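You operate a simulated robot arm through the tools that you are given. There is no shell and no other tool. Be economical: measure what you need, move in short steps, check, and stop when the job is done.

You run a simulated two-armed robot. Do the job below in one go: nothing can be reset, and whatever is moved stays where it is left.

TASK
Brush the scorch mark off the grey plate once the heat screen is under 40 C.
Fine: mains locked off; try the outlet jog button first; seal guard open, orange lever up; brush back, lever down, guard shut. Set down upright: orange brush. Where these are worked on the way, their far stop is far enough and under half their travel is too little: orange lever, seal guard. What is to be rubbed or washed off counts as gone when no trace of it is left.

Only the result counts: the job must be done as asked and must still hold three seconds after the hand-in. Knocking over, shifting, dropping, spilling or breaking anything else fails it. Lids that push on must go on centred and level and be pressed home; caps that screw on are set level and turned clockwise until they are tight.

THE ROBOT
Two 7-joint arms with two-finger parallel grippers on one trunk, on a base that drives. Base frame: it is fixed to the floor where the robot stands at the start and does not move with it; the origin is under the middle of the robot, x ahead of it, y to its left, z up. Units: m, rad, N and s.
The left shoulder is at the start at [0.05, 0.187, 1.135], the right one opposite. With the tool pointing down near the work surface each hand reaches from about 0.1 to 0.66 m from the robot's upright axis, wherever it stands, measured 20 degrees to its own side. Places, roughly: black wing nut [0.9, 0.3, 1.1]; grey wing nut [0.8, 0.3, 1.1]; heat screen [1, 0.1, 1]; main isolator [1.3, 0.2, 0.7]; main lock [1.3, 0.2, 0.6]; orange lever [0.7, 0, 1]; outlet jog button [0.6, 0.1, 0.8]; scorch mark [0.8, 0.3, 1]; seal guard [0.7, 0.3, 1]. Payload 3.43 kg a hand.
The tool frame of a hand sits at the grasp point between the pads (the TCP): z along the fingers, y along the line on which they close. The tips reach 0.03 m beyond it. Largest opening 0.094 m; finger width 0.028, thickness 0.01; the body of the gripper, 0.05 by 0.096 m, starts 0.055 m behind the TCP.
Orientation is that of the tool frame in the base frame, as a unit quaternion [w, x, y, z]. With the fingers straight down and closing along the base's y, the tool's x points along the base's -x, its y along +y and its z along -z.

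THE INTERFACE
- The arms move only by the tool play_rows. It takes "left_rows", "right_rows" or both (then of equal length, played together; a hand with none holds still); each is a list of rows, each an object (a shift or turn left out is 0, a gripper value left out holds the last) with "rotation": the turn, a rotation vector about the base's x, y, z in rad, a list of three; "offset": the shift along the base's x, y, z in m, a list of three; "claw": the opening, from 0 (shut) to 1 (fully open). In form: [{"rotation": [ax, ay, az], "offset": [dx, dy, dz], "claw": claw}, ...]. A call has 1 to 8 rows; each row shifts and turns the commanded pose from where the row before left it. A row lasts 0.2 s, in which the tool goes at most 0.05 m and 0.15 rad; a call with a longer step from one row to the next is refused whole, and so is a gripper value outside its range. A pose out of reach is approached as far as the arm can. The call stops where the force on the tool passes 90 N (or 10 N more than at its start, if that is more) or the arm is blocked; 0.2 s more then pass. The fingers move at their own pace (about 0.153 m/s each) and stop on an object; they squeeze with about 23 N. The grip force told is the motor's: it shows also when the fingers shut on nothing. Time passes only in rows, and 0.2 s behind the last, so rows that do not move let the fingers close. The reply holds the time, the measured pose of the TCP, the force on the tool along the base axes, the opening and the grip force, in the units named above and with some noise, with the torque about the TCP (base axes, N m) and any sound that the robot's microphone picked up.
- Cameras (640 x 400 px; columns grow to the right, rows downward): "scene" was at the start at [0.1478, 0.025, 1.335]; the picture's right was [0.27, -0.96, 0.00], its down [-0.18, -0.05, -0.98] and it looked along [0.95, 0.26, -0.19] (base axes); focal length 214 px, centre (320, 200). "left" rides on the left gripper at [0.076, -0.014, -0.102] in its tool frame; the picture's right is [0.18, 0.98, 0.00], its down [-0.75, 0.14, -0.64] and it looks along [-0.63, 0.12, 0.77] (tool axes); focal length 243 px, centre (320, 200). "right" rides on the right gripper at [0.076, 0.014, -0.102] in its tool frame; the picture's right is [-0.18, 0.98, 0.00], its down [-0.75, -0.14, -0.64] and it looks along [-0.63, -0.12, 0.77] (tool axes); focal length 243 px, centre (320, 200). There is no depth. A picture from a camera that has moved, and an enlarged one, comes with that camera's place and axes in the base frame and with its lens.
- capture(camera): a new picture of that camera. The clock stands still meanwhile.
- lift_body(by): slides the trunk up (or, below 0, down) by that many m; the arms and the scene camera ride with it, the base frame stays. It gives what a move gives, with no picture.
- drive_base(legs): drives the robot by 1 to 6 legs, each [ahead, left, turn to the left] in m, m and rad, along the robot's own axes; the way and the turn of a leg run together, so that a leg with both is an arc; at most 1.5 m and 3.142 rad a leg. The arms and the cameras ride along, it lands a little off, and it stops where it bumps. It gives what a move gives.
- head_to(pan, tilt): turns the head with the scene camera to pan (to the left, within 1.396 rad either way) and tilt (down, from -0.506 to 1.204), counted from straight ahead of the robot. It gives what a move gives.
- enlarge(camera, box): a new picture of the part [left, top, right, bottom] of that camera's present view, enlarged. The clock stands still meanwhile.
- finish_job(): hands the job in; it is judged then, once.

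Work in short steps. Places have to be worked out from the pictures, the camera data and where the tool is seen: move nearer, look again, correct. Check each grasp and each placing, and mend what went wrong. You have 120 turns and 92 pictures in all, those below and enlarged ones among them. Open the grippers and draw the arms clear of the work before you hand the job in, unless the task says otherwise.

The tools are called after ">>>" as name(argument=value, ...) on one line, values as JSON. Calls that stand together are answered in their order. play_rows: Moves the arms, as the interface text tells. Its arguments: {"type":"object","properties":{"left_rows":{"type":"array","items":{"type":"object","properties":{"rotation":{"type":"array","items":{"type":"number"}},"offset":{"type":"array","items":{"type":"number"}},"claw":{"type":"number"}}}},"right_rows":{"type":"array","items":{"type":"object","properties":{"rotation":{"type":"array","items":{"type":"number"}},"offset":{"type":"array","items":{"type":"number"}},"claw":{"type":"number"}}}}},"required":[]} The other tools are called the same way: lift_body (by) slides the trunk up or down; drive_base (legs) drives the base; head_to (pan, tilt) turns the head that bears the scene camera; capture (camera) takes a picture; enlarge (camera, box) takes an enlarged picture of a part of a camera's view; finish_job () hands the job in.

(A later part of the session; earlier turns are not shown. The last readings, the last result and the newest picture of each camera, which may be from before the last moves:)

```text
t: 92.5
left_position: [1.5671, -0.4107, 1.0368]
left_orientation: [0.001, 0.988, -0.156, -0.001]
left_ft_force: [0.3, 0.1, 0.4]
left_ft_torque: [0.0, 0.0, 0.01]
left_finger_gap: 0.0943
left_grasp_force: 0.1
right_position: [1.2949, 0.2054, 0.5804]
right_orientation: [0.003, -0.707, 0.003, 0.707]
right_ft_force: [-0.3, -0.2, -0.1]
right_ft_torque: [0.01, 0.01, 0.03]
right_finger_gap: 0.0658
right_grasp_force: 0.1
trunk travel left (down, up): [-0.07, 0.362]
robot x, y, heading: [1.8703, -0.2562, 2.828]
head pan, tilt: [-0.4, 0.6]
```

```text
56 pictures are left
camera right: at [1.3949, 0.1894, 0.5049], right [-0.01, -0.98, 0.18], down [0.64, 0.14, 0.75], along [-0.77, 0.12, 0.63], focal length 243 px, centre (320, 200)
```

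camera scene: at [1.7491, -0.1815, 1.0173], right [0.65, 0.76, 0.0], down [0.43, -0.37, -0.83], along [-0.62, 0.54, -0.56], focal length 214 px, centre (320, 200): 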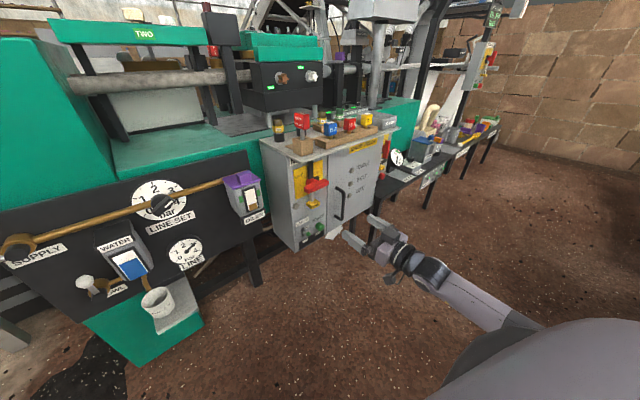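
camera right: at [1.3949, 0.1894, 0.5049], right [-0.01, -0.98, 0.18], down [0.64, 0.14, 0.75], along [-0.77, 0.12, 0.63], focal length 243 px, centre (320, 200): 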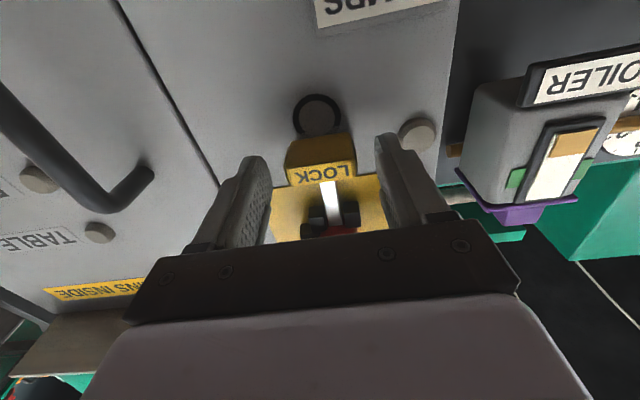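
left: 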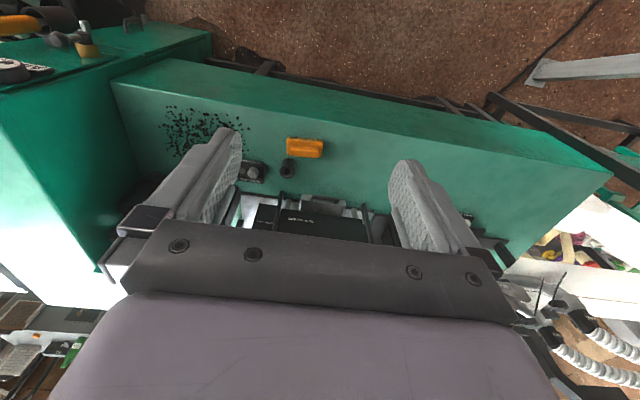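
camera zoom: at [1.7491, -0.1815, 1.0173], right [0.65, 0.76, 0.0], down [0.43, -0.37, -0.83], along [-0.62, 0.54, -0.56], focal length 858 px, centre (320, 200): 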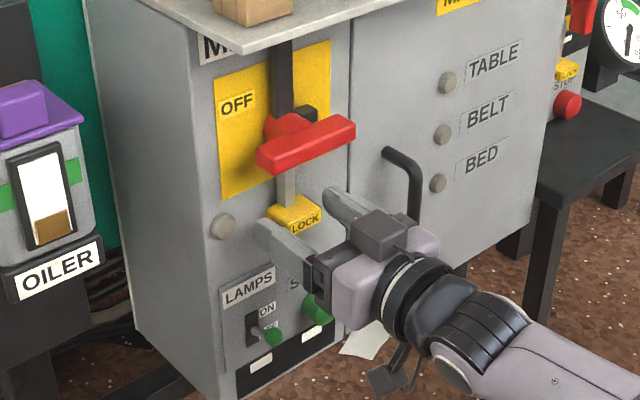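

>>> play_rows(right_rows=[{"offset": [-0.018, 0, 0]}, {"claw": 0.2}, {}, {}])

>>> capture(camera="right")

```text
t: 93.5
left_position: [1.5679, -0.4123, 1.0359]
left_orientation: [-0.001, 0.988, -0.156, 0.0]
left_ft_force: [0.1, 0.1, -0.5]
left_ft_torque: [0.0, -0.02, 0.01]
left_finger_gap: 0.0939
left_grasp_force: 0.0
right_position: [1.2761, 0.2043, 0.5798]
right_orientation: [-0.003, 0.708, -0.004, -0.706]
right_ft_force: [-0.5, -2.4, -1.7]
right_ft_torque: [0.14, -1.03, 1.42]
right_finger_gap: 0.04
right_grasp_force: 45.3
trunk travel left (down, up): [-0.07, 0.362]
robot x, y, heading: [1.8711, -0.2604, 2.822]
head pan, tilt: [-0.4, 0.6]
```

```text
55 pictures are left
camera right: at [1.3772, 0.1885, 0.5037], right [-0.01, -0.98, 0.18], down [0.64, 0.14, 0.75], along [-0.77, 0.12, 0.63], focal length 243 px, centre (320, 200)
```

right: 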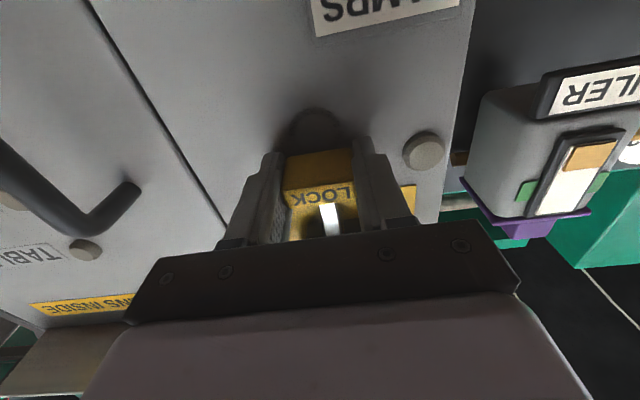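

The block is gripped (gap 0.040). I'll slide it up gently.

>>> play_rows(right_rows=[{"offset": [0, 0, 0.008]}, {"offset": [0, 0, 0.008]}, {"offset": [0, 0, 0.008]}, {}])

```text
t: 94.5
left_position: [1.5614, -0.4081, 1.0341]
left_orientation: [0.002, 0.988, -0.155, 0.005]
left_ft_force: [0.5, -0.3, 0.2]
left_ft_torque: [0.0, -0.02, -0.02]
left_finger_gap: 0.0936
left_grasp_force: 0.0
right_position: [1.2777, 0.2047, 0.5796]
right_orientation: [-0.003, 0.724, -0.006, -0.69]
right_ft_force: [-48.1, -1.7, -59.6]
right_ft_torque: [0.22, 0.66, 1.1]
right_finger_gap: 0.0403
right_grasp_force: 45.1
trunk travel left (down, up): [-0.07, 0.362]
robot x, y, heading: [1.8679, -0.2561, 2.826]
head pan, tilt: [-0.4, 0.6]
```

Upward it does not move (60 N). I'll ease back and try downward.

>>> play_rows(right_rows=[{"offset": [0, 0, 0.0]}, {"offset": [0, 0, -0.008]}, {"offset": [0, 0, -0.008]}, {"offset": [0, 0, -0.008]}, {}])

```text
t: 95.7
left_position: [1.567, -0.4113, 1.037]
left_orientation: [0.0, 0.988, -0.155, 0.0]
left_ft_force: [-0.2, -0.4, -0.3]
left_ft_torque: [-0.03, 0.04, -0.02]
left_finger_gap: 0.094
left_grasp_force: 0.1
right_position: [1.2793, 0.2042, 0.5791]
right_orientation: [-0.002, 0.708, -0.002, -0.706]
right_ft_force: [11.5, -11.3, -7.2]
right_ft_torque: [0.2, -1.46, 1.36]
right_finger_gap: 0.04
right_grasp_force: 44.7
trunk travel left (down, up): [-0.07, 0.362]
robot x, y, heading: [1.8728, -0.2598, 2.827]
head pan, tilt: [-0.4, 0.6]
```

>>> play_rows(right_rows=[{"offset": [0, 0, -0.008]}, {"offset": [0, 0, -0.008]}, {"offset": [0, 0, -0.008]}, {}])

```text
t: 96.7
left_position: [1.567, -0.4123, 1.037]
left_orientation: [0.0, 0.988, -0.155, -0.001]
left_ft_force: [0.9, 0.1, 0.1]
left_ft_torque: [0.02, -0.01, -0.01]
left_finger_gap: 0.0937
left_grasp_force: 0.1
right_position: [1.2777, 0.2049, 0.5567]
right_orientation: [0.003, -0.706, 0.003, 0.708]
right_ft_force: [22.5, -10.5, 5.3]
right_ft_torque: [-0.29, 0.13, 1.49]
right_finger_gap: 0.0401
right_grasp_force: 45.0
trunk travel left (down, up): [-0.07, 0.362]
robot x, y, heading: [1.8727, -0.2542, 2.826]
head pan, tilt: [-0.4, 0.6]
```

>>> capture(camera="right")

>>> enlarge(camera="scene", box=[270, 150, 370, 250])

```text
54 pictures are left
camera right: at [1.3787, 0.1884, 0.4813], right [-0.01, -0.98, 0.18], down [0.65, 0.14, 0.75], along [-0.76, 0.13, 0.63], focal length 243 px, centre (320, 200)
```

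right: 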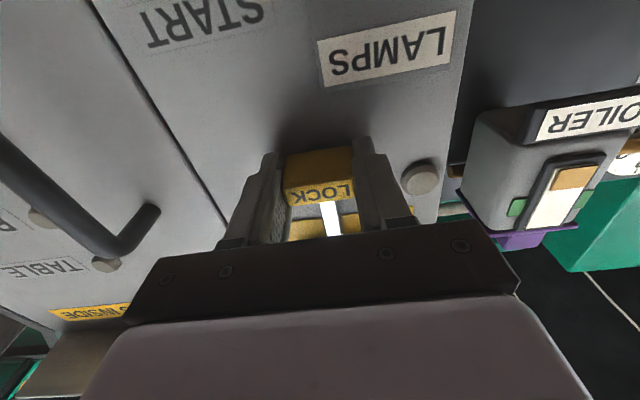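

```text
4.00 times, centred on (320, 200) of scene
camera zoom: at [1.7502, -0.1821, 1.0177], right [0.65, 0.76, 0.0], down [0.43, -0.37, -0.83], along [-0.63, 0.54, -0.56], focal length 858 px, centre (320, 200)
```

zoom: 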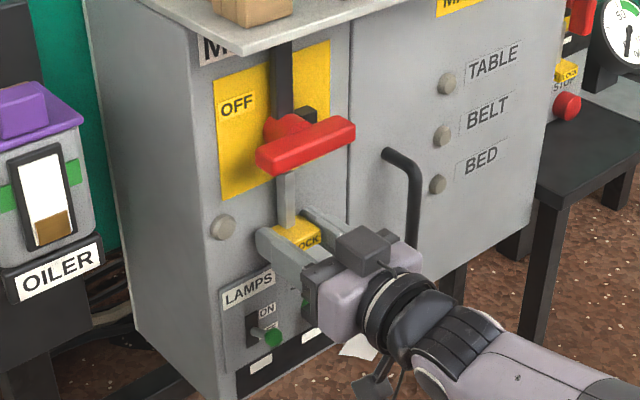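

The lock block slides down freely (strip now longer); the blower's unlocked lock sits like ours did at first, so down is the locking direction. I'll pull it to its stop.

>>> play_rows(right_rows=[{"offset": [0, 0, -0.008]}, {"offset": [0, 0, -0.008]}, {"offset": [0, 0, -0.008]}, {}])

>>> enlarge(camera="scene", box=[280, 160, 360, 240])

```text
t: 97.7
left_position: [1.5735, -0.4142, 1.0382]
left_orientation: [-0.003, 0.988, -0.156, -0.005]
left_ft_force: [-0.6, 0.7, 0.3]
left_ft_torque: [-0.02, -0.01, 0.02]
left_finger_gap: 0.0942
left_grasp_force: 0.1
right_position: [1.2757, 0.2052, 0.5565]
right_orientation: [0.001, -0.689, 0.0, 0.725]
right_ft_force: [50.3, -5.5, 64.7]
right_ft_torque: [-0.62, -1.2, 0.64]
right_finger_gap: 0.0399
right_grasp_force: 45.2
trunk travel left (down, up): [-0.07, 0.362]
robot x, y, heading: [1.8703, -0.256, 2.829]
head pan, tilt: [-0.4, 0.6]
```

```text
5.00 times, centred on (320, 200) of scene
camera zoom: at [1.7555, -0.185, 1.0192], right [0.65, 0.76, 0.0], down [0.42, -0.37, -0.83], along [-0.63, 0.54, -0.56], focal length 1072 px, centre (320, 200)
```

zoom: 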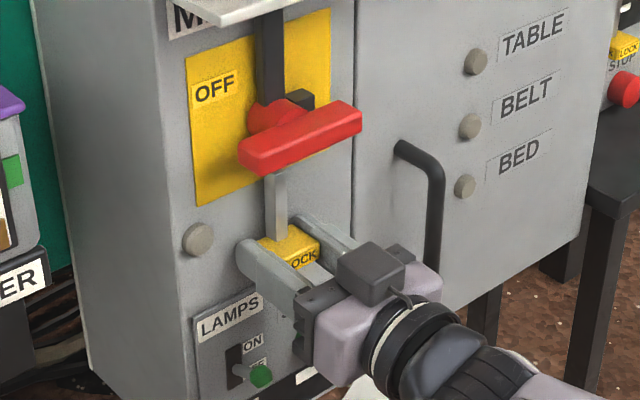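

It hit a stop after 0.024 m. To be sure which end is "locked", I'll compare with the blower isolator, which is ON.

>>> enlarge(camera="scene", box=[364, 145, 404, 185])

```text
10.00 times, centred on (384, 165) of scene
camera zoom: at [1.7555, -0.185, 1.0192], right [0.65, 0.76, 0.0], down [0.42, -0.37, -0.83], along [-0.63, 0.54, -0.56], focal length 2145 px, centre (-320, 550)
```

zoom: 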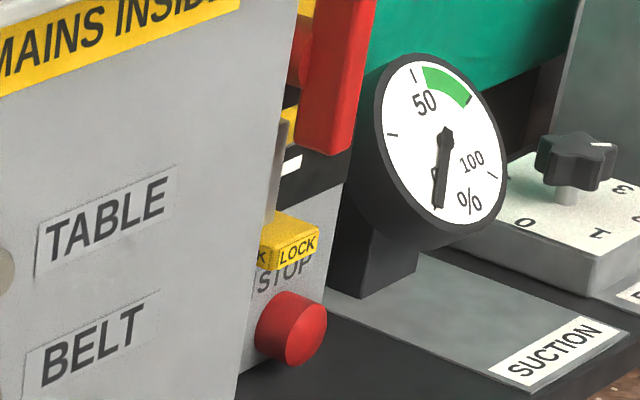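

The blower's (ON, unlocked) bolt sits at the same relative height as ours did initially, so ours is now locked. I'll release, and gently test that the red handle no longer turns.

>>> play_rows(right_rows=[{"claw": 0.7, "offset": [0, 0, 0.02]}, {}, {"offset": [0.035, 0, 0]}, {"offset": [0.035, 0, 0], "claw": 0}, {"offset": [0, 0.033, 0.03]}, {"offset": [-0.03, 0, 0.015]}, {}])

>>> capture(camera="right")

```text
t: 99.3
left_position: [1.5676, -0.4119, 1.037]
left_orientation: [0.0, 0.988, -0.155, 0.001]
left_ft_force: [0.4, 0.7, 0.4]
left_ft_torque: [0.01, -0.01, 0.03]
left_finger_gap: 0.0941
left_grasp_force: 0.1
right_position: [1.3159, 0.2359, 0.5982]
right_orientation: [-0.003, 0.707, -0.004, -0.707]
right_ft_force: [-0.1, 0.6, -0.5]
right_ft_torque: [0.01, 0.03, 0.0]
right_finger_gap: 0.0
right_grasp_force: 23.1
trunk travel left (down, up): [-0.07, 0.362]
robot x, y, heading: [1.8734, -0.2558, 2.827]
head pan, tilt: [-0.4, 0.6]
```

```text
50 pictures are left
camera right: at [1.4173, 0.2207, 0.5228], right [-0.01, -0.98, 0.18], down [0.64, 0.14, 0.75], along [-0.77, 0.13, 0.63], focal length 243 px, centre (320, 200)
```

right: 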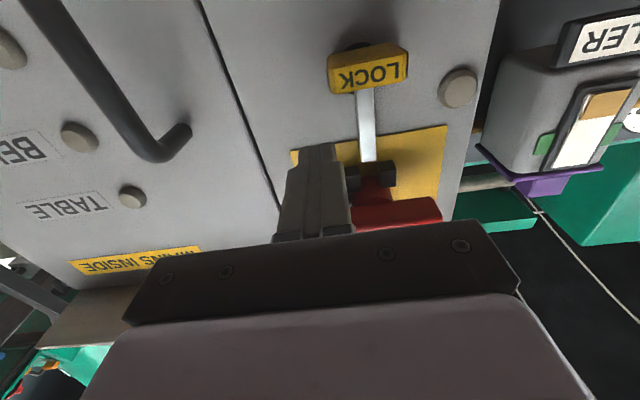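

>>> play_rows(right_rows=[{"offset": [-0.012, 0, 0]}, {"offset": [0, 0, 0.02]}, {"offset": [0, 0, 0.01]}, {"offset": [0, 0, 0.01]}, {"offset": [0, 0, 0.01]}, {"offset": [0, 0, 0.005]}])

>>> capture(camera="right")

```text
t: 100.7
left_position: [1.5649, -0.4098, 1.0357]
left_orientation: [0.001, 0.988, -0.155, 0.001]
left_ft_force: [-0.3, -0.2, 0.3]
left_ft_torque: [0.04, -0.01, 0.02]
left_finger_gap: 0.0941
left_grasp_force: 0.0
right_position: [1.3041, 0.2371, 0.6376]
right_orientation: [-0.002, 0.716, -0.004, -0.698]
right_ft_force: [-3.6, -4.5, -31.1]
right_ft_torque: [0.12, -0.23, -0.37]
right_finger_gap: 0.0
right_grasp_force: 22.9
trunk travel left (down, up): [-0.07, 0.362]
robot x, y, heading: [1.8736, -0.2584, 2.83]
head pan, tilt: [-0.4, 0.6]
```

```text
49 pictures are left
camera right: at [1.4067, 0.2209, 0.5648], right [-0.01, -0.98, 0.19], down [0.62, 0.14, 0.77], along [-0.78, 0.13, 0.61], focal length 243 px, centre (320, 200)
```

right: 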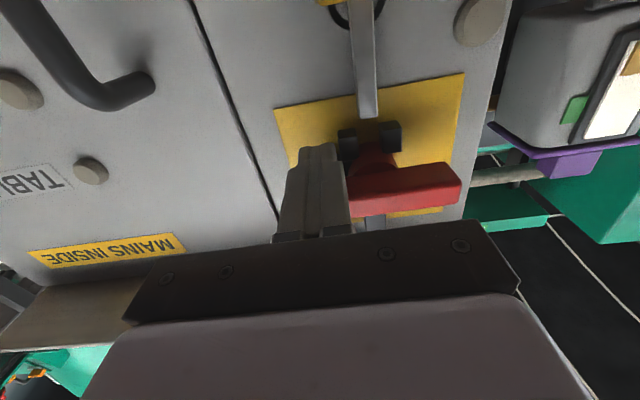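

31 N upward on the +y end: handle rigid. But the bolt's upper end now appears outside two dark fork blocks, so I must check the other turning sense on the −y end before trusting "down = locked".

>>> play_rows(right_rows=[{"offset": [0, 0, -0.02]}, {"offset": [0.04, 0, -0.01]}, {"offset": [0, -0.035, 0]}, {"offset": [0, -0.03, 0]}, {"offset": [-0.04, 0, 0]}, {"offset": [0, 0, 0.02]}, {"offset": [0, 0, 0.01]}, {"offset": [0, 0, 0.01]}])

```text
t: 102.5
left_position: [1.5674, -0.4119, 1.0361]
left_orientation: [0.0, 0.988, -0.156, 0.0]
left_ft_force: [0.5, 0.0, 0.1]
left_ft_torque: [0.01, -0.02, 0.0]
left_finger_gap: 0.0939
left_grasp_force: 0.1
right_position: [1.3041, 0.1727, 0.6619]
right_orientation: [0.003, -0.707, 0.004, 0.707]
right_ft_force: [0.3, -0.1, 0.4]
right_ft_torque: [-0.02, -0.02, 0.02]
right_finger_gap: 0.0001
right_grasp_force: 23.3
trunk travel left (down, up): [-0.07, 0.362]
robot x, y, heading: [1.8748, -0.2581, 2.834]
head pan, tilt: [-0.4, 0.6]
```

>>> capture(camera="right")

>>> enlarge(camera="scene", box=[270, 140, 370, 240])

```text
48 pictures are left
camera right: at [1.4045, 0.1568, 0.5863], right [-0.01, -0.98, 0.18], down [0.64, 0.14, 0.75], along [-0.76, 0.13, 0.63], focal length 243 px, centre (320, 200)
```

right: 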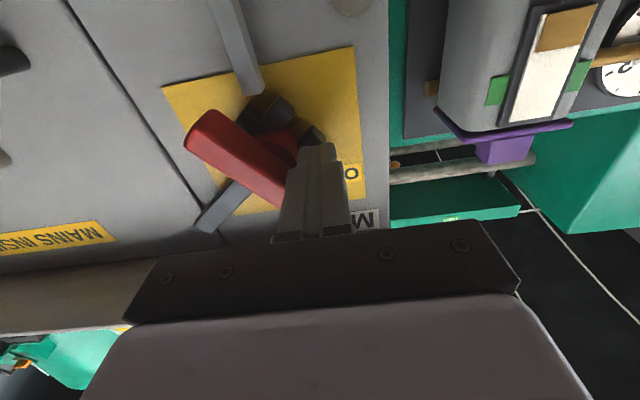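

```text
4.00 times, centred on (320, 190) of scene
camera zoom: at [1.7491, -0.1815, 1.0174], right [0.65, 0.76, 0.0], down [0.43, -0.37, -0.83], along [-0.62, 0.54, -0.56], focal length 858 px, centre (320, 240)
```

zoom: 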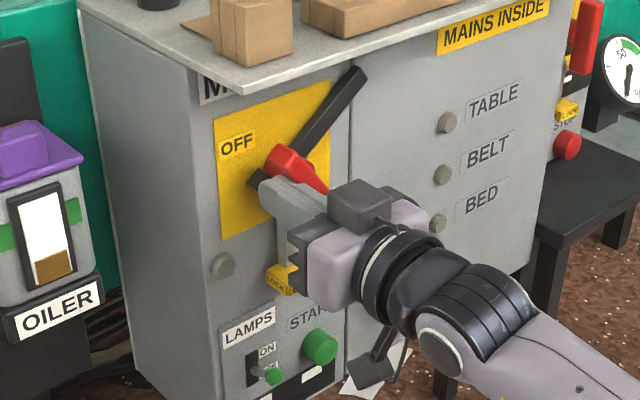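

The handle turned, so bolt-down is UNLOCKED: the mains were locked off from the start. I'll turn the handle back to its OFF stop by pushing the +y end up again.

>>> play_rows(right_rows=[{"offset": [0.045, 0, -0.015]}, {"offset": [0, 0.03, -0.035]}, {"offset": [0, 0.034, -0.027]}, {"offset": [-0.04, 0, 0]}, {"offset": [0, 0, 0.015]}, {"offset": [0, 0, 0.015]}, {"offset": [0, 0, 0.015]}, {"offset": [0, 0, 0.007]}])

>>> play_rows(right_rows=[{"offset": [0, 0, 0.006]}, {"offset": [0, 0, 0.004]}])

>>> capture(camera="right")

```text
t: 104.3
left_position: [1.5637, -0.4086, 1.0368]
left_orientation: [0.002, 0.988, -0.156, 0.002]
left_ft_force: [0.1, -0.1, 0.0]
left_ft_torque: [0.0, 0.01, -0.02]
left_finger_gap: 0.0941
left_grasp_force: 0.1
right_position: [1.3125, 0.2531, 0.6279]
right_orientation: [-0.012, 0.716, -0.014, -0.698]
right_ft_force: [-31.6, 46.5, -23.1]
right_ft_torque: [-0.38, -0.69, -0.85]
right_finger_gap: 0.0001
right_grasp_force: 22.1
trunk travel left (down, up): [-0.07, 0.362]
robot x, y, heading: [1.8738, -0.2594, 2.83]
head pan, tilt: [-0.4, 0.6]
```

```text
t: 104.9
left_position: [1.5659, -0.4086, 1.0365]
left_orientation: [0.003, 0.988, -0.156, 0.002]
left_ft_force: [-0.2, -0.6, -0.6]
left_ft_torque: [0.0, 0.02, 0.0]
left_finger_gap: 0.0939
left_grasp_force: 0.1
right_position: [1.3118, 0.2588, 0.6436]
right_orientation: [-0.016, 0.712, -0.016, -0.702]
right_ft_force: [-27.5, 61.5, -5.2]
right_ft_torque: [-0.73, -0.45, -1.02]
right_finger_gap: 0.0
right_grasp_force: 22.8
trunk travel left (down, up): [-0.07, 0.362]
robot x, y, heading: [1.8741, -0.2557, 2.828]
head pan, tilt: [-0.4, 0.6]
```

```text
46 pictures are left
camera right: at [1.4134, 0.238, 0.5695], right [-0.05, -0.98, 0.18], down [0.64, 0.11, 0.76], along [-0.77, 0.15, 0.62], focal length 243 px, centre (320, 200)
```

right: 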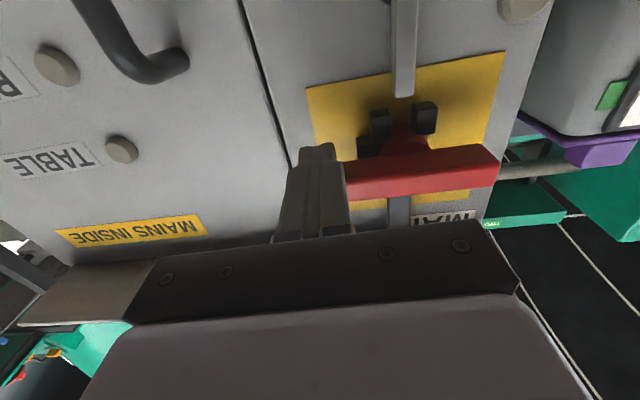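

The handle is nearly back, but my finger slid off the bar end. I'll withdraw and push up from beneath nearer the middle to seat it at the stop.

>>> play_rows(right_rows=[{"offset": [0, 0.02, 0]}, {"offset": [0.04, 0, -0.02]}, {"offset": [0, -0.025, -0.03]}, {"offset": [0, -0.027, 0]}, {"offset": [-0.05, 0, 0]}, {"offset": [0, 0, 0.02]}, {"offset": [0, 0, 0.015]}, {"offset": [0, 0, 0.005]}])

>>> play_rows(right_rows=[{"offset": [0, 0, 0.006]}, {"offset": [0, 0, 0.006]}])

```text
t: 106.7
left_position: [1.5663, -0.4118, 1.0364]
left_orientation: [-0.001, 0.988, -0.156, 0.0]
left_ft_force: [0.5, 0.3, -0.4]
left_ft_torque: [0.0, -0.03, -0.02]
left_finger_gap: 0.0942
left_grasp_force: 0.0
right_position: [1.2993, 0.205, 0.634]
right_orientation: [-0.002, 0.71, -0.003, -0.705]
right_ft_force: [-1.6, 0.1, -5.9]
right_ft_torque: [0.05, -0.15, -0.05]
right_finger_gap: 0.0
right_grasp_force: 23.1
trunk travel left (down, up): [-0.07, 0.362]
robot x, y, heading: [1.8741, -0.2577, 2.832]
head pan, tilt: [-0.4, 0.6]
```

```text
t: 107.3
left_position: [1.5651, -0.4102, 1.0362]
left_orientation: [0.002, 0.988, -0.156, 0.001]
left_ft_force: [0.6, -0.1, 0.1]
left_ft_torque: [-0.01, 0.0, 0.03]
left_finger_gap: 0.0938
left_grasp_force: 0.0
right_position: [1.3002, 0.2041, 0.6342]
right_orientation: [-0.003, 0.717, -0.005, -0.698]
right_ft_force: [-0.4, -3.1, -29.8]
right_ft_torque: [0.08, -0.7, 0.38]
right_finger_gap: 0.0
right_grasp_force: 22.7
trunk travel left (down, up): [-0.07, 0.362]
robot x, y, heading: [1.87, -0.2542, 2.829]
head pan, tilt: [-0.4, 0.6]
```

>>> play_rows(right_rows=[{"offset": [0, 0, -0.025]}, {"offset": [0, 0.027, 0]}, {"offset": [0, 0, 0.01]}, {"offset": [0, 0, 0.008]}, {"offset": [0, 0, 0.006]}])

>>> enlarge(camera="right", box=[240, 0, 480, 200])

```text
t: 108.5
left_position: [1.5648, -0.4102, 1.0349]
left_orientation: [0.002, 0.988, -0.156, 0.001]
left_ft_force: [0.2, -0.2, -0.5]
left_ft_torque: [0.02, -0.01, -0.02]
left_finger_gap: 0.094
left_grasp_force: 0.1
right_position: [1.3, 0.2304, 0.6366]
right_orientation: [-0.002, 0.715, -0.004, -0.699]
right_ft_force: [-3.3, -1.4, -28.7]
right_ft_torque: [0.26, -0.06, -0.04]
right_finger_gap: 0.0
right_grasp_force: 22.9
trunk travel left (down, up): [-0.07, 0.362]
robot x, y, heading: [1.8764, -0.2551, 2.825]
head pan, tilt: [-0.4, 0.6]
```

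```text
2.00 times, centred on (360, 100) of right
camera zoom: at [1.4023, 0.2144, 0.5632], right [-0.01, -0.98, 0.19], down [0.63, 0.14, 0.77], along [-0.78, 0.13, 0.61], focal length 485 px, centre (240, 400)
```

zoom: 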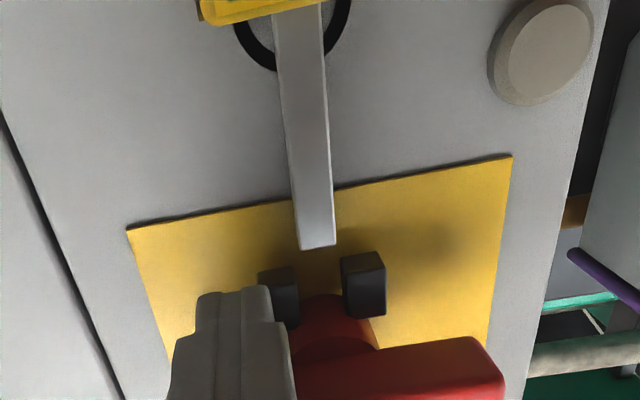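

Handle is back at its stop with the fork aligned over the bolt. Now I'll re-grip the LOCK block and push it home upward.

>>> play_rows(right_rows=[{"offset": [0, 0, -0.02]}, {"offset": [0.045, 0, 0], "claw": 0.7}, {"offset": [0, -0.0255, -0.03]}, {"offset": [0, 0, -0.032]}, {"offset": [-0.04, 0, 0]}, {"offset": [-0.03, 0, 0]}, {}])

>>> capture(camera="right")

```text
t: 110.1
left_position: [1.5683, -0.4118, 1.0375]
left_orientation: [-0.001, 0.988, -0.156, 0.0]
left_ft_force: [-0.7, 0.1, -1.1]
left_ft_torque: [0.03, -0.03, 0.01]
left_finger_gap: 0.0936
left_grasp_force: 0.1
right_position: [1.2754, 0.2081, 0.5642]
right_orientation: [0.004, -0.707, 0.004, 0.707]
right_ft_force: [19.8, -3.6, 3.0]
right_ft_torque: [-0.1, -0.08, 0.92]
right_finger_gap: 0.0676
right_grasp_force: 1.0
trunk travel left (down, up): [-0.07, 0.362]
robot x, y, heading: [1.8706, -0.2602, 2.827]
head pan, tilt: [-0.4, 0.6]
```

```text
44 pictures are left
camera right: at [1.3761, 0.1923, 0.489], right [-0.01, -0.98, 0.18], down [0.64, 0.14, 0.75], along [-0.76, 0.12, 0.63], focal length 243 px, centre (320, 200)
```

right: 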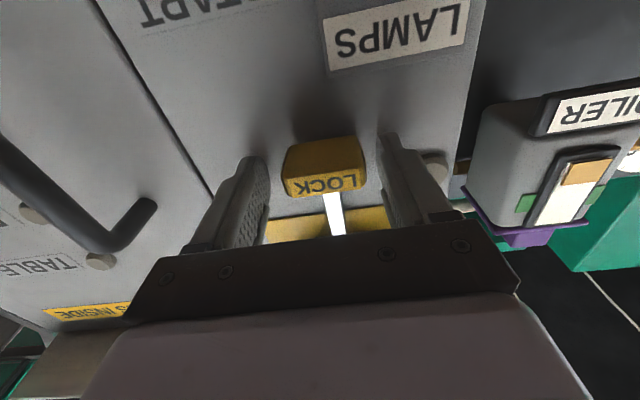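

>>> play_rows(right_rows=[{"offset": [0.005, -0.003, -0.006]}, {"claw": 0.2}, {}, {}, {"offset": [0, 0, 0.008]}, {"offset": [0, 0, 0.008]}, {"offset": [0, 0, 0.008]}, {}])

>>> play_rows(right_rows=[{"offset": [0, 0, 0.006]}, {"offset": [0, 0, 0.006]}, {}])

>>> capture(camera="right")

```text
t: 111.9
left_position: [1.566, -0.4106, 1.0358]
left_orientation: [0.0, 0.988, -0.156, 0.001]
left_ft_force: [-0.3, 0.0, 0.1]
left_ft_torque: [0.0, 0.0, -0.02]
left_finger_gap: 0.0938
left_grasp_force: 0.0
right_position: [1.2781, 0.2038, 0.5796]
right_orientation: [-0.002, 0.709, -0.004, -0.705]
right_ft_force: [-27.9, 8.0, -15.2]
right_ft_torque: [0.08, 0.94, 1.07]
right_finger_gap: 0.0402
right_grasp_force: 44.8
trunk travel left (down, up): [-0.07, 0.362]
robot x, y, heading: [1.8751, -0.2572, 2.829]
head pan, tilt: [-0.4, 0.6]
```

```text
t: 112.7
left_position: [1.564, -0.4093, 1.0342]
left_orientation: [0.002, 0.988, -0.155, 0.003]
left_ft_force: [-0.8, -0.1, -0.3]
left_ft_torque: [0.03, 0.02, 0.0]
left_finger_gap: 0.094
left_grasp_force: 0.0
right_position: [1.2804, 0.2036, 0.5793]
right_orientation: [-0.002, 0.718, -0.005, -0.696]
right_ft_force: [-31.4, 3.7, -45.0]
right_ft_torque: [0.16, 0.97, 0.9]
right_finger_gap: 0.0403
right_grasp_force: 45.2
trunk travel left (down, up): [-0.07, 0.362]
robot x, y, heading: [1.8694, -0.2556, 2.828]
head pan, tilt: [-0.4, 0.6]
```

```text
43 pictures are left
camera right: at [1.383, 0.1878, 0.5073], right [-0.02, -0.98, 0.19], down [0.62, 0.14, 0.77], along [-0.79, 0.13, 0.61], focal length 243 px, centre (320, 200)
```

right: 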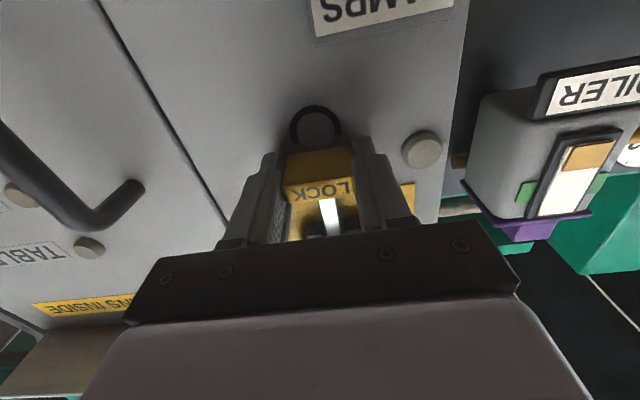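

The lock is back at its upper stop (z 0.579). I'll relax, release, retreat, and verify.

>>> play_rows(right_rows=[{"offset": [0, 0, -0.014]}, {"claw": 0.7}, {}, {"offset": [0.04, 0, 0]}, {"offset": [0.045, 0, 0]}, {"offset": [0.045, 0, 0]}, {"offset": [0.045, 0, 0.02]}, {}])

>>> enlarge(camera="right", box=[260, 0, 400, 180])

```text
t: 114.5
left_position: [1.5678, -0.4119, 1.0363]
left_orientation: [0.0, 0.988, -0.156, 0.0]
left_ft_force: [0.5, 0.6, -0.1]
left_ft_torque: [0.01, -0.01, 0.01]
left_finger_gap: 0.0943
left_grasp_force: 0.0
right_position: [1.4578, 0.2036, 0.6009]
right_orientation: [0.003, -0.707, 0.003, 0.707]
right_ft_force: [0.5, 0.0, 0.0]
right_ft_torque: [0.0, 0.01, 0.03]
right_finger_gap: 0.0657
right_grasp_force: 0.1
trunk travel left (down, up): [-0.07, 0.362]
robot x, y, heading: [1.8711, -0.2606, 2.832]
head pan, tilt: [-0.4, 0.6]
```

```text
2.22 times, centred on (330, 90) of right
camera zoom: at [1.5579, 0.1882, 0.5258], right [-0.01, -0.98, 0.18], down [0.64, 0.14, 0.75], along [-0.77, 0.13, 0.63], focal length 539 px, centre (298, 444)
```

zoom: 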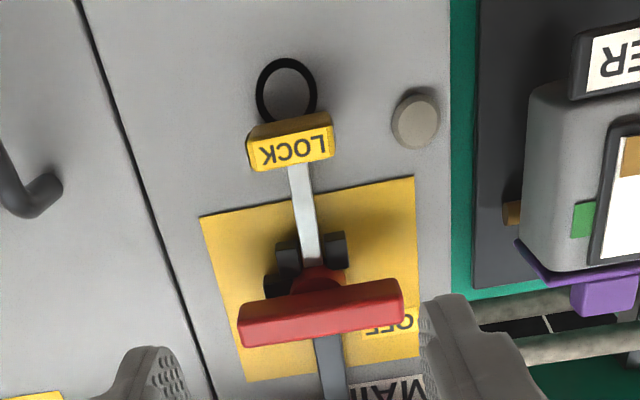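

Handle off, bolt in the fork: locked as at the start. I'll tuck the arm and drive back to the front.

>>> play_rows(right_rows=[{"offset": [0.02, 0, 0.04], "rotation": [0, -0.14, 0]}, {"offset": [0.01, 0, 0.045], "rotation": [0, -0.14, 0]}, {"offset": [0, 0, 0.048], "rotation": [0, -0.14, 0]}, {"offset": [0, 0, 0.048], "rotation": [0, -0.14, 0]}, {"offset": [0, 0, 0.048], "rotation": [0, -0.14, 0]}, {"offset": [0, -0.02, 0.045], "rotation": [0, -0.14, 0]}, {"offset": [0.01, -0.03, 0.035], "rotation": [0, -0.14, 0]}, {"offset": [0.01, -0.03, 0.035], "rotation": [0, -0.14, 0]}])

>>> play_rows(right_rows=[{"offset": [0.01, -0.04, 0.02], "rotation": [0, -0.14, 0]}, {"offset": [0.01, -0.04, 0.02], "rotation": [0, -0.14, 0]}, {"offset": [0.02, -0.04, 0.02], "rotation": [0, -0.14, 0]}, {"offset": [0.02, -0.03, 0], "rotation": [0, 0, -0.13]}, {"offset": [0.02, -0.03, 0], "rotation": [0, 0, -0.13]}, {"claw": 1}])

>>> lift_body(by=0.2)

```text
t: 116.3
left_position: [1.5683, -0.4126, 1.0359]
left_orientation: [0.0, 0.988, -0.155, 0.0]
left_ft_force: [0.1, -0.4, 0.1]
left_ft_torque: [-0.03, 0.01, -0.02]
left_finger_gap: 0.0939
left_grasp_force: 0.1
right_position: [1.5045, 0.1229, 0.944]
right_orientation: [-0.004, 0.975, -0.001, -0.221]
right_ft_force: [0.8, 0.3, 0.2]
right_ft_torque: [-0.05, 0.0, 0.03]
right_finger_gap: 0.0658
right_grasp_force: 0.1
trunk travel left (down, up): [-0.07, 0.362]
robot x, y, heading: [1.8718, -0.2583, 2.829]
head pan, tilt: [-0.4, 0.6]
```

```text
t: 117.7
left_position: [1.5674, -0.4123, 1.0357]
left_orientation: [0.0, 0.988, -0.156, 0.0]
left_ft_force: [0.1, 0.0, 0.2]
left_ft_torque: [0.0, 0.02, -0.03]
left_finger_gap: 0.0939
left_grasp_force: 0.0
right_position: [1.5828, -0.057, 1.0045]
right_orientation: [-0.006, 0.991, -0.13, -0.014]
right_ft_force: [0.4, 0.6, 0.5]
right_ft_torque: [0.03, 0.0, -0.04]
right_finger_gap: 0.0939
right_grasp_force: 0.0
trunk travel left (down, up): [-0.07, 0.362]
robot x, y, heading: [1.8745, -0.2609, 2.832]
head pan, tilt: [-0.4, 0.6]
```

```text
t: 119.8
left_position: [1.568, -0.4117, 1.2359]
left_orientation: [0.0, 0.988, -0.156, 0.0]
left_ft_force: [0.1, 0.1, 0.3]
left_ft_torque: [0.0, 0.02, 0.0]
left_finger_gap: 0.0941
left_grasp_force: 0.0
right_position: [1.5833, -0.0566, 1.2035]
right_orientation: [-0.007, 0.991, -0.131, -0.015]
right_ft_force: [0.0, 0.1, -0.8]
right_ft_torque: [0.02, 0.01, 0.02]
right_finger_gap: 0.0939
right_grasp_force: 0.0
trunk travel left (down, up): [-0.27, 0.162]
robot x, y, heading: [1.8716, -0.2564, 2.827]
head pan, tilt: [-0.4, 0.6]
```

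>>> drive_base(legs=[[-0.163, 0.703, 0], [0, 0, -1.26], [-1.5, 0, 0], [0, 0, -1.571]])

```text
t: 140.7
left_position: [2.0363, -2.2741, 1.2368]
left_orientation: [-0.001, 0.028, 1.0, 0.0]
left_ft_force: [-0.5, -0.3, -0.3]
left_ft_torque: [0.0, 0.01, 0.03]
left_finger_gap: 0.0941
left_grasp_force: 0.2
right_position: [2.1097, -2.622, 1.2044]
right_orientation: [0.016, 0.003, 1.0, -0.005]
right_ft_force: [0.0, 0.5, -0.5]
right_ft_torque: [0.02, 0.02, 0.0]
right_finger_gap: 0.0938
right_grasp_force: 0.1
trunk travel left (down, up): [-0.27, 0.162]
robot x, y, heading: [1.7803, -2.5019, -0.057]
head pan, tilt: [-0.4, 0.6]
```

>>> drive_base(legs=[[0, 0, 0.057], [-1.17, 0, 0], [-1.17, 0, 0], [0, 1.25, 0], [0, 1.25, 0]])

>>> head_to(pan=0.2, tilt=0.5)

```text
t: 173.9
left_position: [-0.2622, 0.2362, 1.2355]
left_orientation: [0.001, 0.002, 1.0, 0.0]
left_ft_force: [0.2, -0.2, 0.0]
left_ft_torque: [0.02, 0.0, -0.03]
left_finger_gap: 0.0941
left_grasp_force: 0.1
right_position: [-0.1687, -0.106, 1.2033]
right_orientation: [0.015, -0.025, 1.0, -0.003]
right_ft_force: [0.0, 0.9, -0.4]
right_ft_torque: [-0.01, -0.02, -0.02]
right_finger_gap: 0.0941
right_grasp_force: 0.0
trunk travel left (down, up): [-0.27, 0.162]
robot x, y, heading: [-0.5071, -0.0012, -0.006]
head pan, tilt: [-0.4, 0.6]
```

```text
t: 174.9
left_position: [-0.2621, 0.2372, 1.2362]
left_orientation: [0.0, 0.002, 1.0, 0.001]
left_ft_force: [-0.3, 0.3, 0.6]
left_ft_torque: [0.05, -0.01, 0.02]
left_finger_gap: 0.0942
left_grasp_force: 0.1
right_position: [-0.17, -0.106, 1.2036]
right_orientation: [0.015, -0.024, 1.0, -0.004]
right_ft_force: [-0.9, 0.4, -0.2]
right_ft_torque: [0.01, -0.01, 0.03]
right_finger_gap: 0.0941
right_grasp_force: 0.1
trunk travel left (down, up): [-0.27, 0.162]
robot x, y, heading: [-0.5014, -0.0019, -0.005]
head pan, tilt: [0.201, 0.499]
```

Back in front. I'll return to the start spot, raise the trunk to its starting height and look.

>>> drive_base(legs=[[0.5, 0, 0]])

>>> lift_body(by=0.08)

>>> capture(camera="scene")

```text
t: 177.8
left_position: [0.2358, 0.2375, 1.2369]
left_orientation: [-0.001, -0.001, 1.0, 0.0]
left_ft_force: [-0.2, -0.1, 0.9]
left_ft_torque: [-0.03, 0.01, -0.01]
left_finger_gap: 0.094
left_grasp_force: 0.1
right_position: [0.3292, -0.1044, 1.2051]
right_orientation: [0.016, -0.026, 1.0, -0.004]
right_ft_force: [0.6, -0.4, 0.2]
right_ft_torque: [0.0, 0.04, -0.02]
right_finger_gap: 0.0939
right_grasp_force: 0.0
trunk travel left (down, up): [-0.27, 0.162]
robot x, y, heading: [-0.0049, -0.0022, 0.007]
head pan, tilt: [0.201, 0.499]
```

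```text
t: 179.0
left_position: [0.2351, 0.237, 1.3165]
left_orientation: [0.0, -0.001, 1.0, 0.0]
left_ft_force: [0.5, 0.5, 0.0]
left_ft_torque: [-0.04, -0.01, 0.02]
left_finger_gap: 0.0942
left_grasp_force: 0.0
right_position: [0.3277, -0.1046, 1.2842]
right_orientation: [0.016, -0.026, 1.0, -0.004]
right_ft_force: [0.4, 0.5, -0.6]
right_ft_torque: [-0.02, 0.0, -0.03]
right_finger_gap: 0.0938
right_grasp_force: 0.1
trunk travel left (down, up): [-0.35, 0.082]
robot x, y, heading: [-0.0073, -0.0047, 0.004]
head pan, tilt: [0.201, 0.499]
```

```text
41 pictures are left
camera scene: at [0.14, 0.0154, 1.3064], right [0.2, -0.98, 0.0], down [-0.47, -0.1, -0.88], along [0.86, 0.18, -0.48], focal length 214 px, centre (320, 200)
```

scene: 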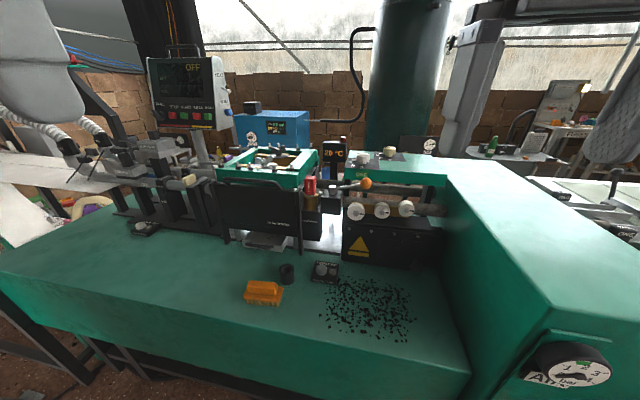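

>>> enlarge(camera="scene", box=[205, 125, 355, 255])

>>> enlarge(camera="scene", box=[215, 140, 325, 205])

>>> enlarge(camera="scene", box=[230, 240, 360, 315])

```text
3.08 times, centred on (280, 190) of scene
camera zoom: at [0.14, 0.0154, 1.3064], right [0.2, -0.98, 0.0], down [-0.47, -0.1, -0.88], along [0.86, 0.18, -0.48], focal length 660 px, centre (443, 231)
```

zoom: 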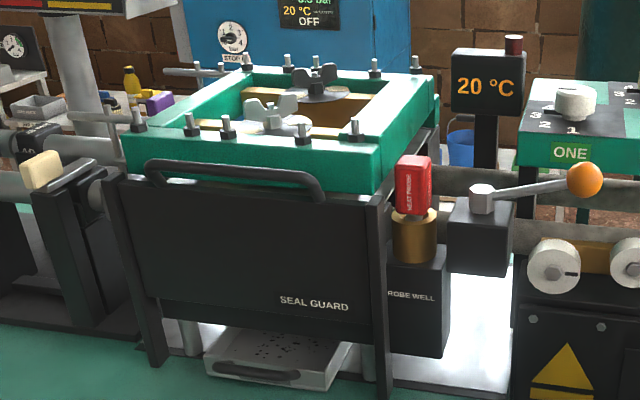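

```text
5.82 times, centred on (270, 172) of scene
camera zoom: at [0.14, 0.0154, 1.3064], right [0.2, -0.98, 0.0], down [-0.47, -0.1, -0.88], along [0.86, 0.18, -0.48], focal length 1248 px, centre (611, 360)
```

zoom: 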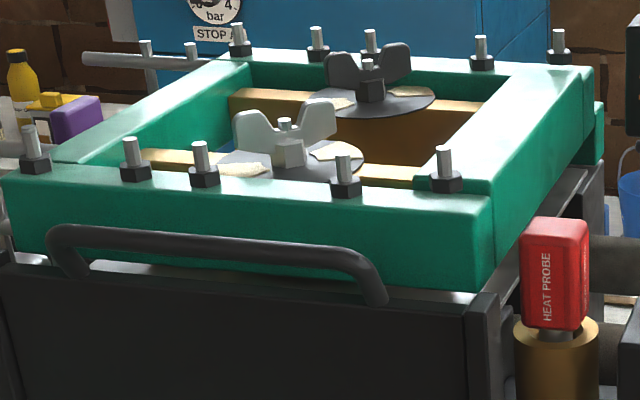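

```text
4.92 times, centred on (295, 278) of scene
camera zoom: at [0.14, 0.0154, 1.3064], right [0.2, -0.98, 0.0], down [-0.47, -0.1, -0.88], along [0.86, 0.18, -0.48], focal length 1056 px, centre (443, -182)
```

zoom: 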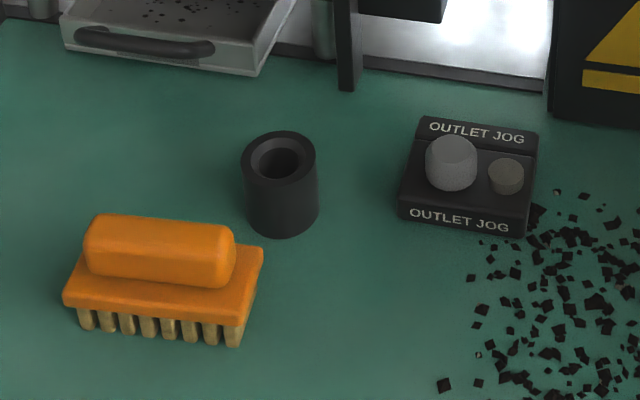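

The screen reads 20 °C. Next the jog test: the jog button dome is near (0.598, 0.107, ~0.81). I'll bring the left hand, closed, above it.

>>> play_rows(left_rows=[{"offset": [0.0455, -0.0162, 0], "claw": 0}, {"offset": [0.0455, -0.0162, 0]}, {"offset": [0.0455, -0.0162, 0]}, {"offset": [0.0455, -0.0162, 0]}, {"offset": [0.0455, -0.0162, 0]}, {"offset": [0.0455, -0.0162, 0]}, {"offset": [0.0455, -0.0162, 0]}, {"offset": [0.0455, -0.0162, 0]}])

>>> play_rows(left_rows=[{"offset": [0, 0, -0.048]}, {"offset": [0, 0, -0.048]}, {"offset": [0, 0, -0.048]}, {"offset": [0, 0, -0.048]}, {"offset": [0, 0, -0.048]}, {"offset": [0, 0, -0.048]}, {"offset": [0, 0, -0.048]}, {"offset": [0, 0, -0.048]}])

>>> capture(camera="left")

>>> enlarge(camera="scene", box=[230, 140, 390, 300])

```text
t: 180.8
left_position: [0.4698, 0.2345, 1.206]
left_orientation: [0.001, -0.001, 1.0, -0.001]
left_ft_force: [-0.2, -0.1, -0.4]
left_ft_torque: [0.03, -0.01, -0.02]
left_finger_gap: 0.0001
left_grasp_force: 22.8
left hand out of reach, approached as far as the arm can: row 2, 3, 4, 5, 6, 7, 8
right_position: [0.3302, -0.1051, 1.2846]
right_orientation: [0.016, -0.026, 1.0, -0.004]
right_ft_force: [0.5, -0.5, -0.8]
right_ft_torque: [-0.01, -0.01, -0.02]
right_finger_gap: 0.0942
right_grasp_force: 0.0
trunk travel left (down, up): [-0.35, 0.082]
robot x, y, heading: [-0.0086, -0.0025, 0.005]
head pan, tilt: [0.201, 0.499]
```

```text
t: 182.6
left_position: [0.4451, 0.2535, 0.8462]
left_orientation: [0.001, -0.001, 1.0, -0.001]
left_ft_force: [0.3, 0.4, 0.2]
left_ft_torque: [0.0, 0.02, 0.05]
left_finger_gap: 0.0
left_grasp_force: 23.2
left hand out of reach, approached as far as the arm can: row 7, 8
right_position: [0.3301, -0.1046, 1.2846]
right_orientation: [0.016, -0.026, 1.0, -0.004]
right_ft_force: [0.2, -0.6, 0.2]
right_ft_torque: [0.02, 0.0, -0.04]
right_finger_gap: 0.0941
right_grasp_force: 0.1
trunk travel left (down, up): [-0.35, 0.082]
robot x, y, heading: [-0.0047, -0.002, -0.003]
head pan, tilt: [0.201, 0.499]
```

```text
37 pictures are left
camera left: at [0.3689, 0.2386, 0.9479], right [-0.19, 0.98, 0.0], down [0.75, 0.14, 0.64], along [0.63, 0.12, -0.77], focal length 243 px, centre (320, 200)
```

left: 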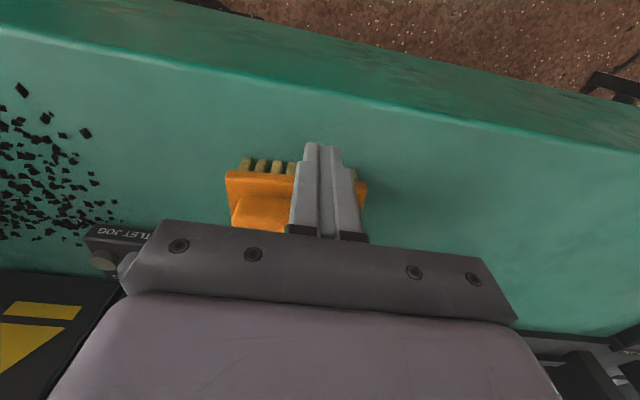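

```text
2.50 times, centred on (310, 220) of scene
camera zoom: at [0.14, 0.0155, 1.3064], right [0.2, -0.98, 0.0], down [-0.47, -0.1, -0.88], along [0.86, 0.18, -0.48], focal length 536 px, centre (345, 150)
```

zoom: 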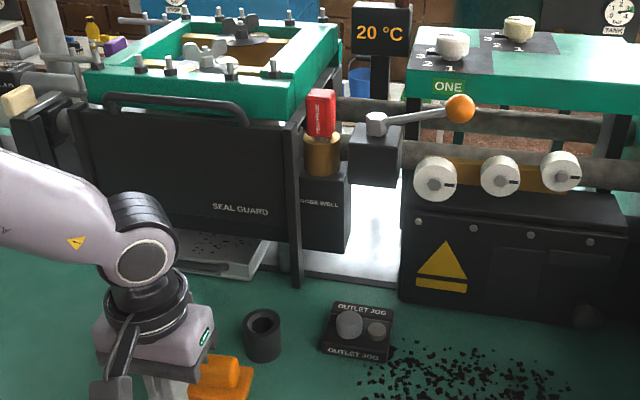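

The arm fell short at that height (nothing was touched). From this lower pose I'll raise slightly and move toward the button.

>>> play_rows(left_rows=[{"offset": [0, 0, 0.045]}, {"offset": [0.03, -0.03, 0]}, {"offset": [0.035, -0.03, 0]}, {"offset": [0.03, -0.03, 0]}, {"offset": [0.03, -0.03, 0]}, {"offset": [0.028, -0.027, 0]}, {}])

```text
t: 184.2
left_position: [0.4858, 0.2107, 0.9534]
left_orientation: [0.001, -0.002, 1.0, 0.001]
left_ft_force: [0.6, -0.3, -0.1]
left_ft_torque: [0.0, 0.01, -0.01]
left_finger_gap: 0.0
left_grasp_force: 23.1
left hand out of reach, approached as far as the arm can: row 2, 3, 4, 5, 6
right_position: [0.3288, -0.105, 1.2854]
right_orientation: [0.016, -0.026, 1.0, -0.004]
right_ft_force: [-0.2, 0.1, 0.5]
right_ft_torque: [0.0, 0.01, 0.0]
right_finger_gap: 0.0939
right_grasp_force: 0.1
trunk travel left (down, up): [-0.35, 0.082]
robot x, y, heading: [-0.0075, -0.0035, 0.002]
head pan, tilt: [0.201, 0.499]
```

Reach is ~0.53 m here, so I'll ease the base 0.12 m closer to the bench, watching for a bump.

>>> drive_base(legs=[[0.12, 0, 0]])

```text
t: 185.5
left_position: [0.606, 0.211, 0.9529]
left_orientation: [0.0, -0.002, 1.0, 0.0]
left_ft_force: [-0.3, 0.8, -0.2]
left_ft_torque: [-0.02, 0.02, 0.0]
left_finger_gap: 0.0
left_grasp_force: 23.0
right_position: [0.4517, -0.104, 1.285]
right_orientation: [0.015, -0.028, 0.999, -0.004]
right_ft_force: [0.5, -0.3, -0.2]
right_ft_torque: [-0.01, 0.0, -0.01]
right_finger_gap: 0.0936
right_grasp_force: 0.0
trunk travel left (down, up): [-0.35, 0.082]
robot x, y, heading: [0.1107, -0.0043, 0.003]
head pan, tilt: [0.201, 0.499]
```

No bump. Now I'll move over to the button and look.

>>> play_rows(left_rows=[{"offset": [-0.003, -0.035, -0.01]}, {"offset": [-0.003, -0.035, -0.02]}, {"offset": [0, -0.033, -0.03]}, {}])

>>> capture(camera="left")

```text
t: 186.5
left_position: [0.5503, 0.1771, 0.9255]
left_orientation: [0.002, -0.002, 1.0, -0.002]
left_ft_force: [-0.8, -0.2, -0.7]
left_ft_torque: [0.01, 0.03, -0.02]
left_finger_gap: 0.0
left_grasp_force: 23.1
left hand out of reach, approached as far as the arm can: row 1, 2, 3
right_position: [0.4498, -0.1044, 1.2837]
right_orientation: [0.016, -0.026, 1.0, -0.004]
right_ft_force: [-0.1, -0.7, 1.1]
right_ft_torque: [0.03, -0.02, -0.03]
right_finger_gap: 0.0943
right_grasp_force: 0.0
trunk travel left (down, up): [-0.35, 0.082]
robot x, y, heading: [0.1112, -0.0031, 0.0]
head pan, tilt: [0.201, 0.499]
```

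```text
35 pictures are left
camera left: at [0.4739, 0.1624, 1.028], right [-0.19, 0.98, 0.0], down [0.75, 0.14, 0.64], along [0.63, 0.12, -0.77], focal length 243 px, centre (320, 200)
```

left: 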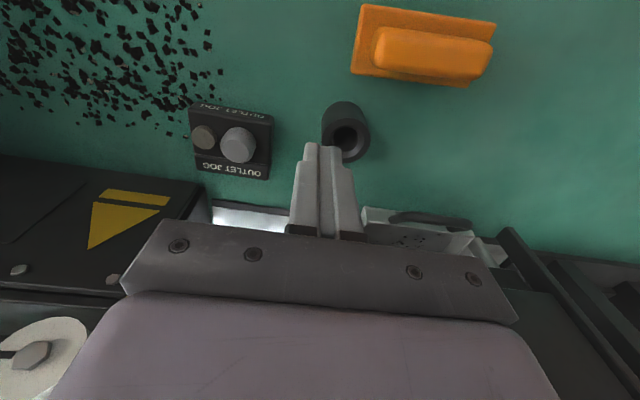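

Cross-body reach is poor; I'll shift the base to about (0.06, −0.1) so the button lies to the left hand's own side.

>>> drive_base(legs=[[-0.05, -0.1, 0]])

>>> play_rows(left_rows=[{"offset": [0.03, 0, 0]}, {"offset": [0.03, 0.01, 0]}, {"offset": [0.03, 0.01, -0.01]}, {"offset": [0.008, 0.01, -0.02]}, {}])

```text
t: 188.0
left_position: [0.5013, 0.0786, 0.9265]
left_orientation: [0.002, -0.003, 1.0, -0.001]
left_ft_force: [0.8, 0.3, -0.2]
left_ft_torque: [-0.03, 0.03, -0.02]
left_finger_gap: 0.0
left_grasp_force: 23.3
right_position: [0.4025, -0.2028, 1.2839]
right_orientation: [0.016, -0.029, 0.999, -0.004]
right_ft_force: [-0.5, 1.0, -0.5]
right_ft_torque: [0.02, 0.0, 0.03]
right_finger_gap: 0.0939
right_grasp_force: 0.1
trunk travel left (down, up): [-0.35, 0.082]
robot x, y, heading: [0.0658, -0.1045, 0.003]
head pan, tilt: [0.201, 0.499]
```

```text
t: 189.2
left_position: [0.5653, 0.1429, 0.915]
left_orientation: [0.001, -0.001, 1.0, -0.001]
left_ft_force: [0.2, 0.0, 0.4]
left_ft_torque: [-0.02, 0.01, 0.02]
left_finger_gap: 0.0
left_grasp_force: 23.0
left hand out of reach, approached as far as the arm can: row 1, 2, 3, 4
right_position: [0.4019, -0.2035, 1.2845]
right_orientation: [0.015, -0.027, 1.0, -0.004]
right_ft_force: [0.3, 0.5, 1.1]
right_ft_torque: [-0.02, 0.02, 0.01]
right_finger_gap: 0.0941
right_grasp_force: 0.1
trunk travel left (down, up): [-0.35, 0.082]
robot x, y, heading: [0.0666, -0.1032, 0.002]
head pan, tilt: [0.201, 0.499]
```

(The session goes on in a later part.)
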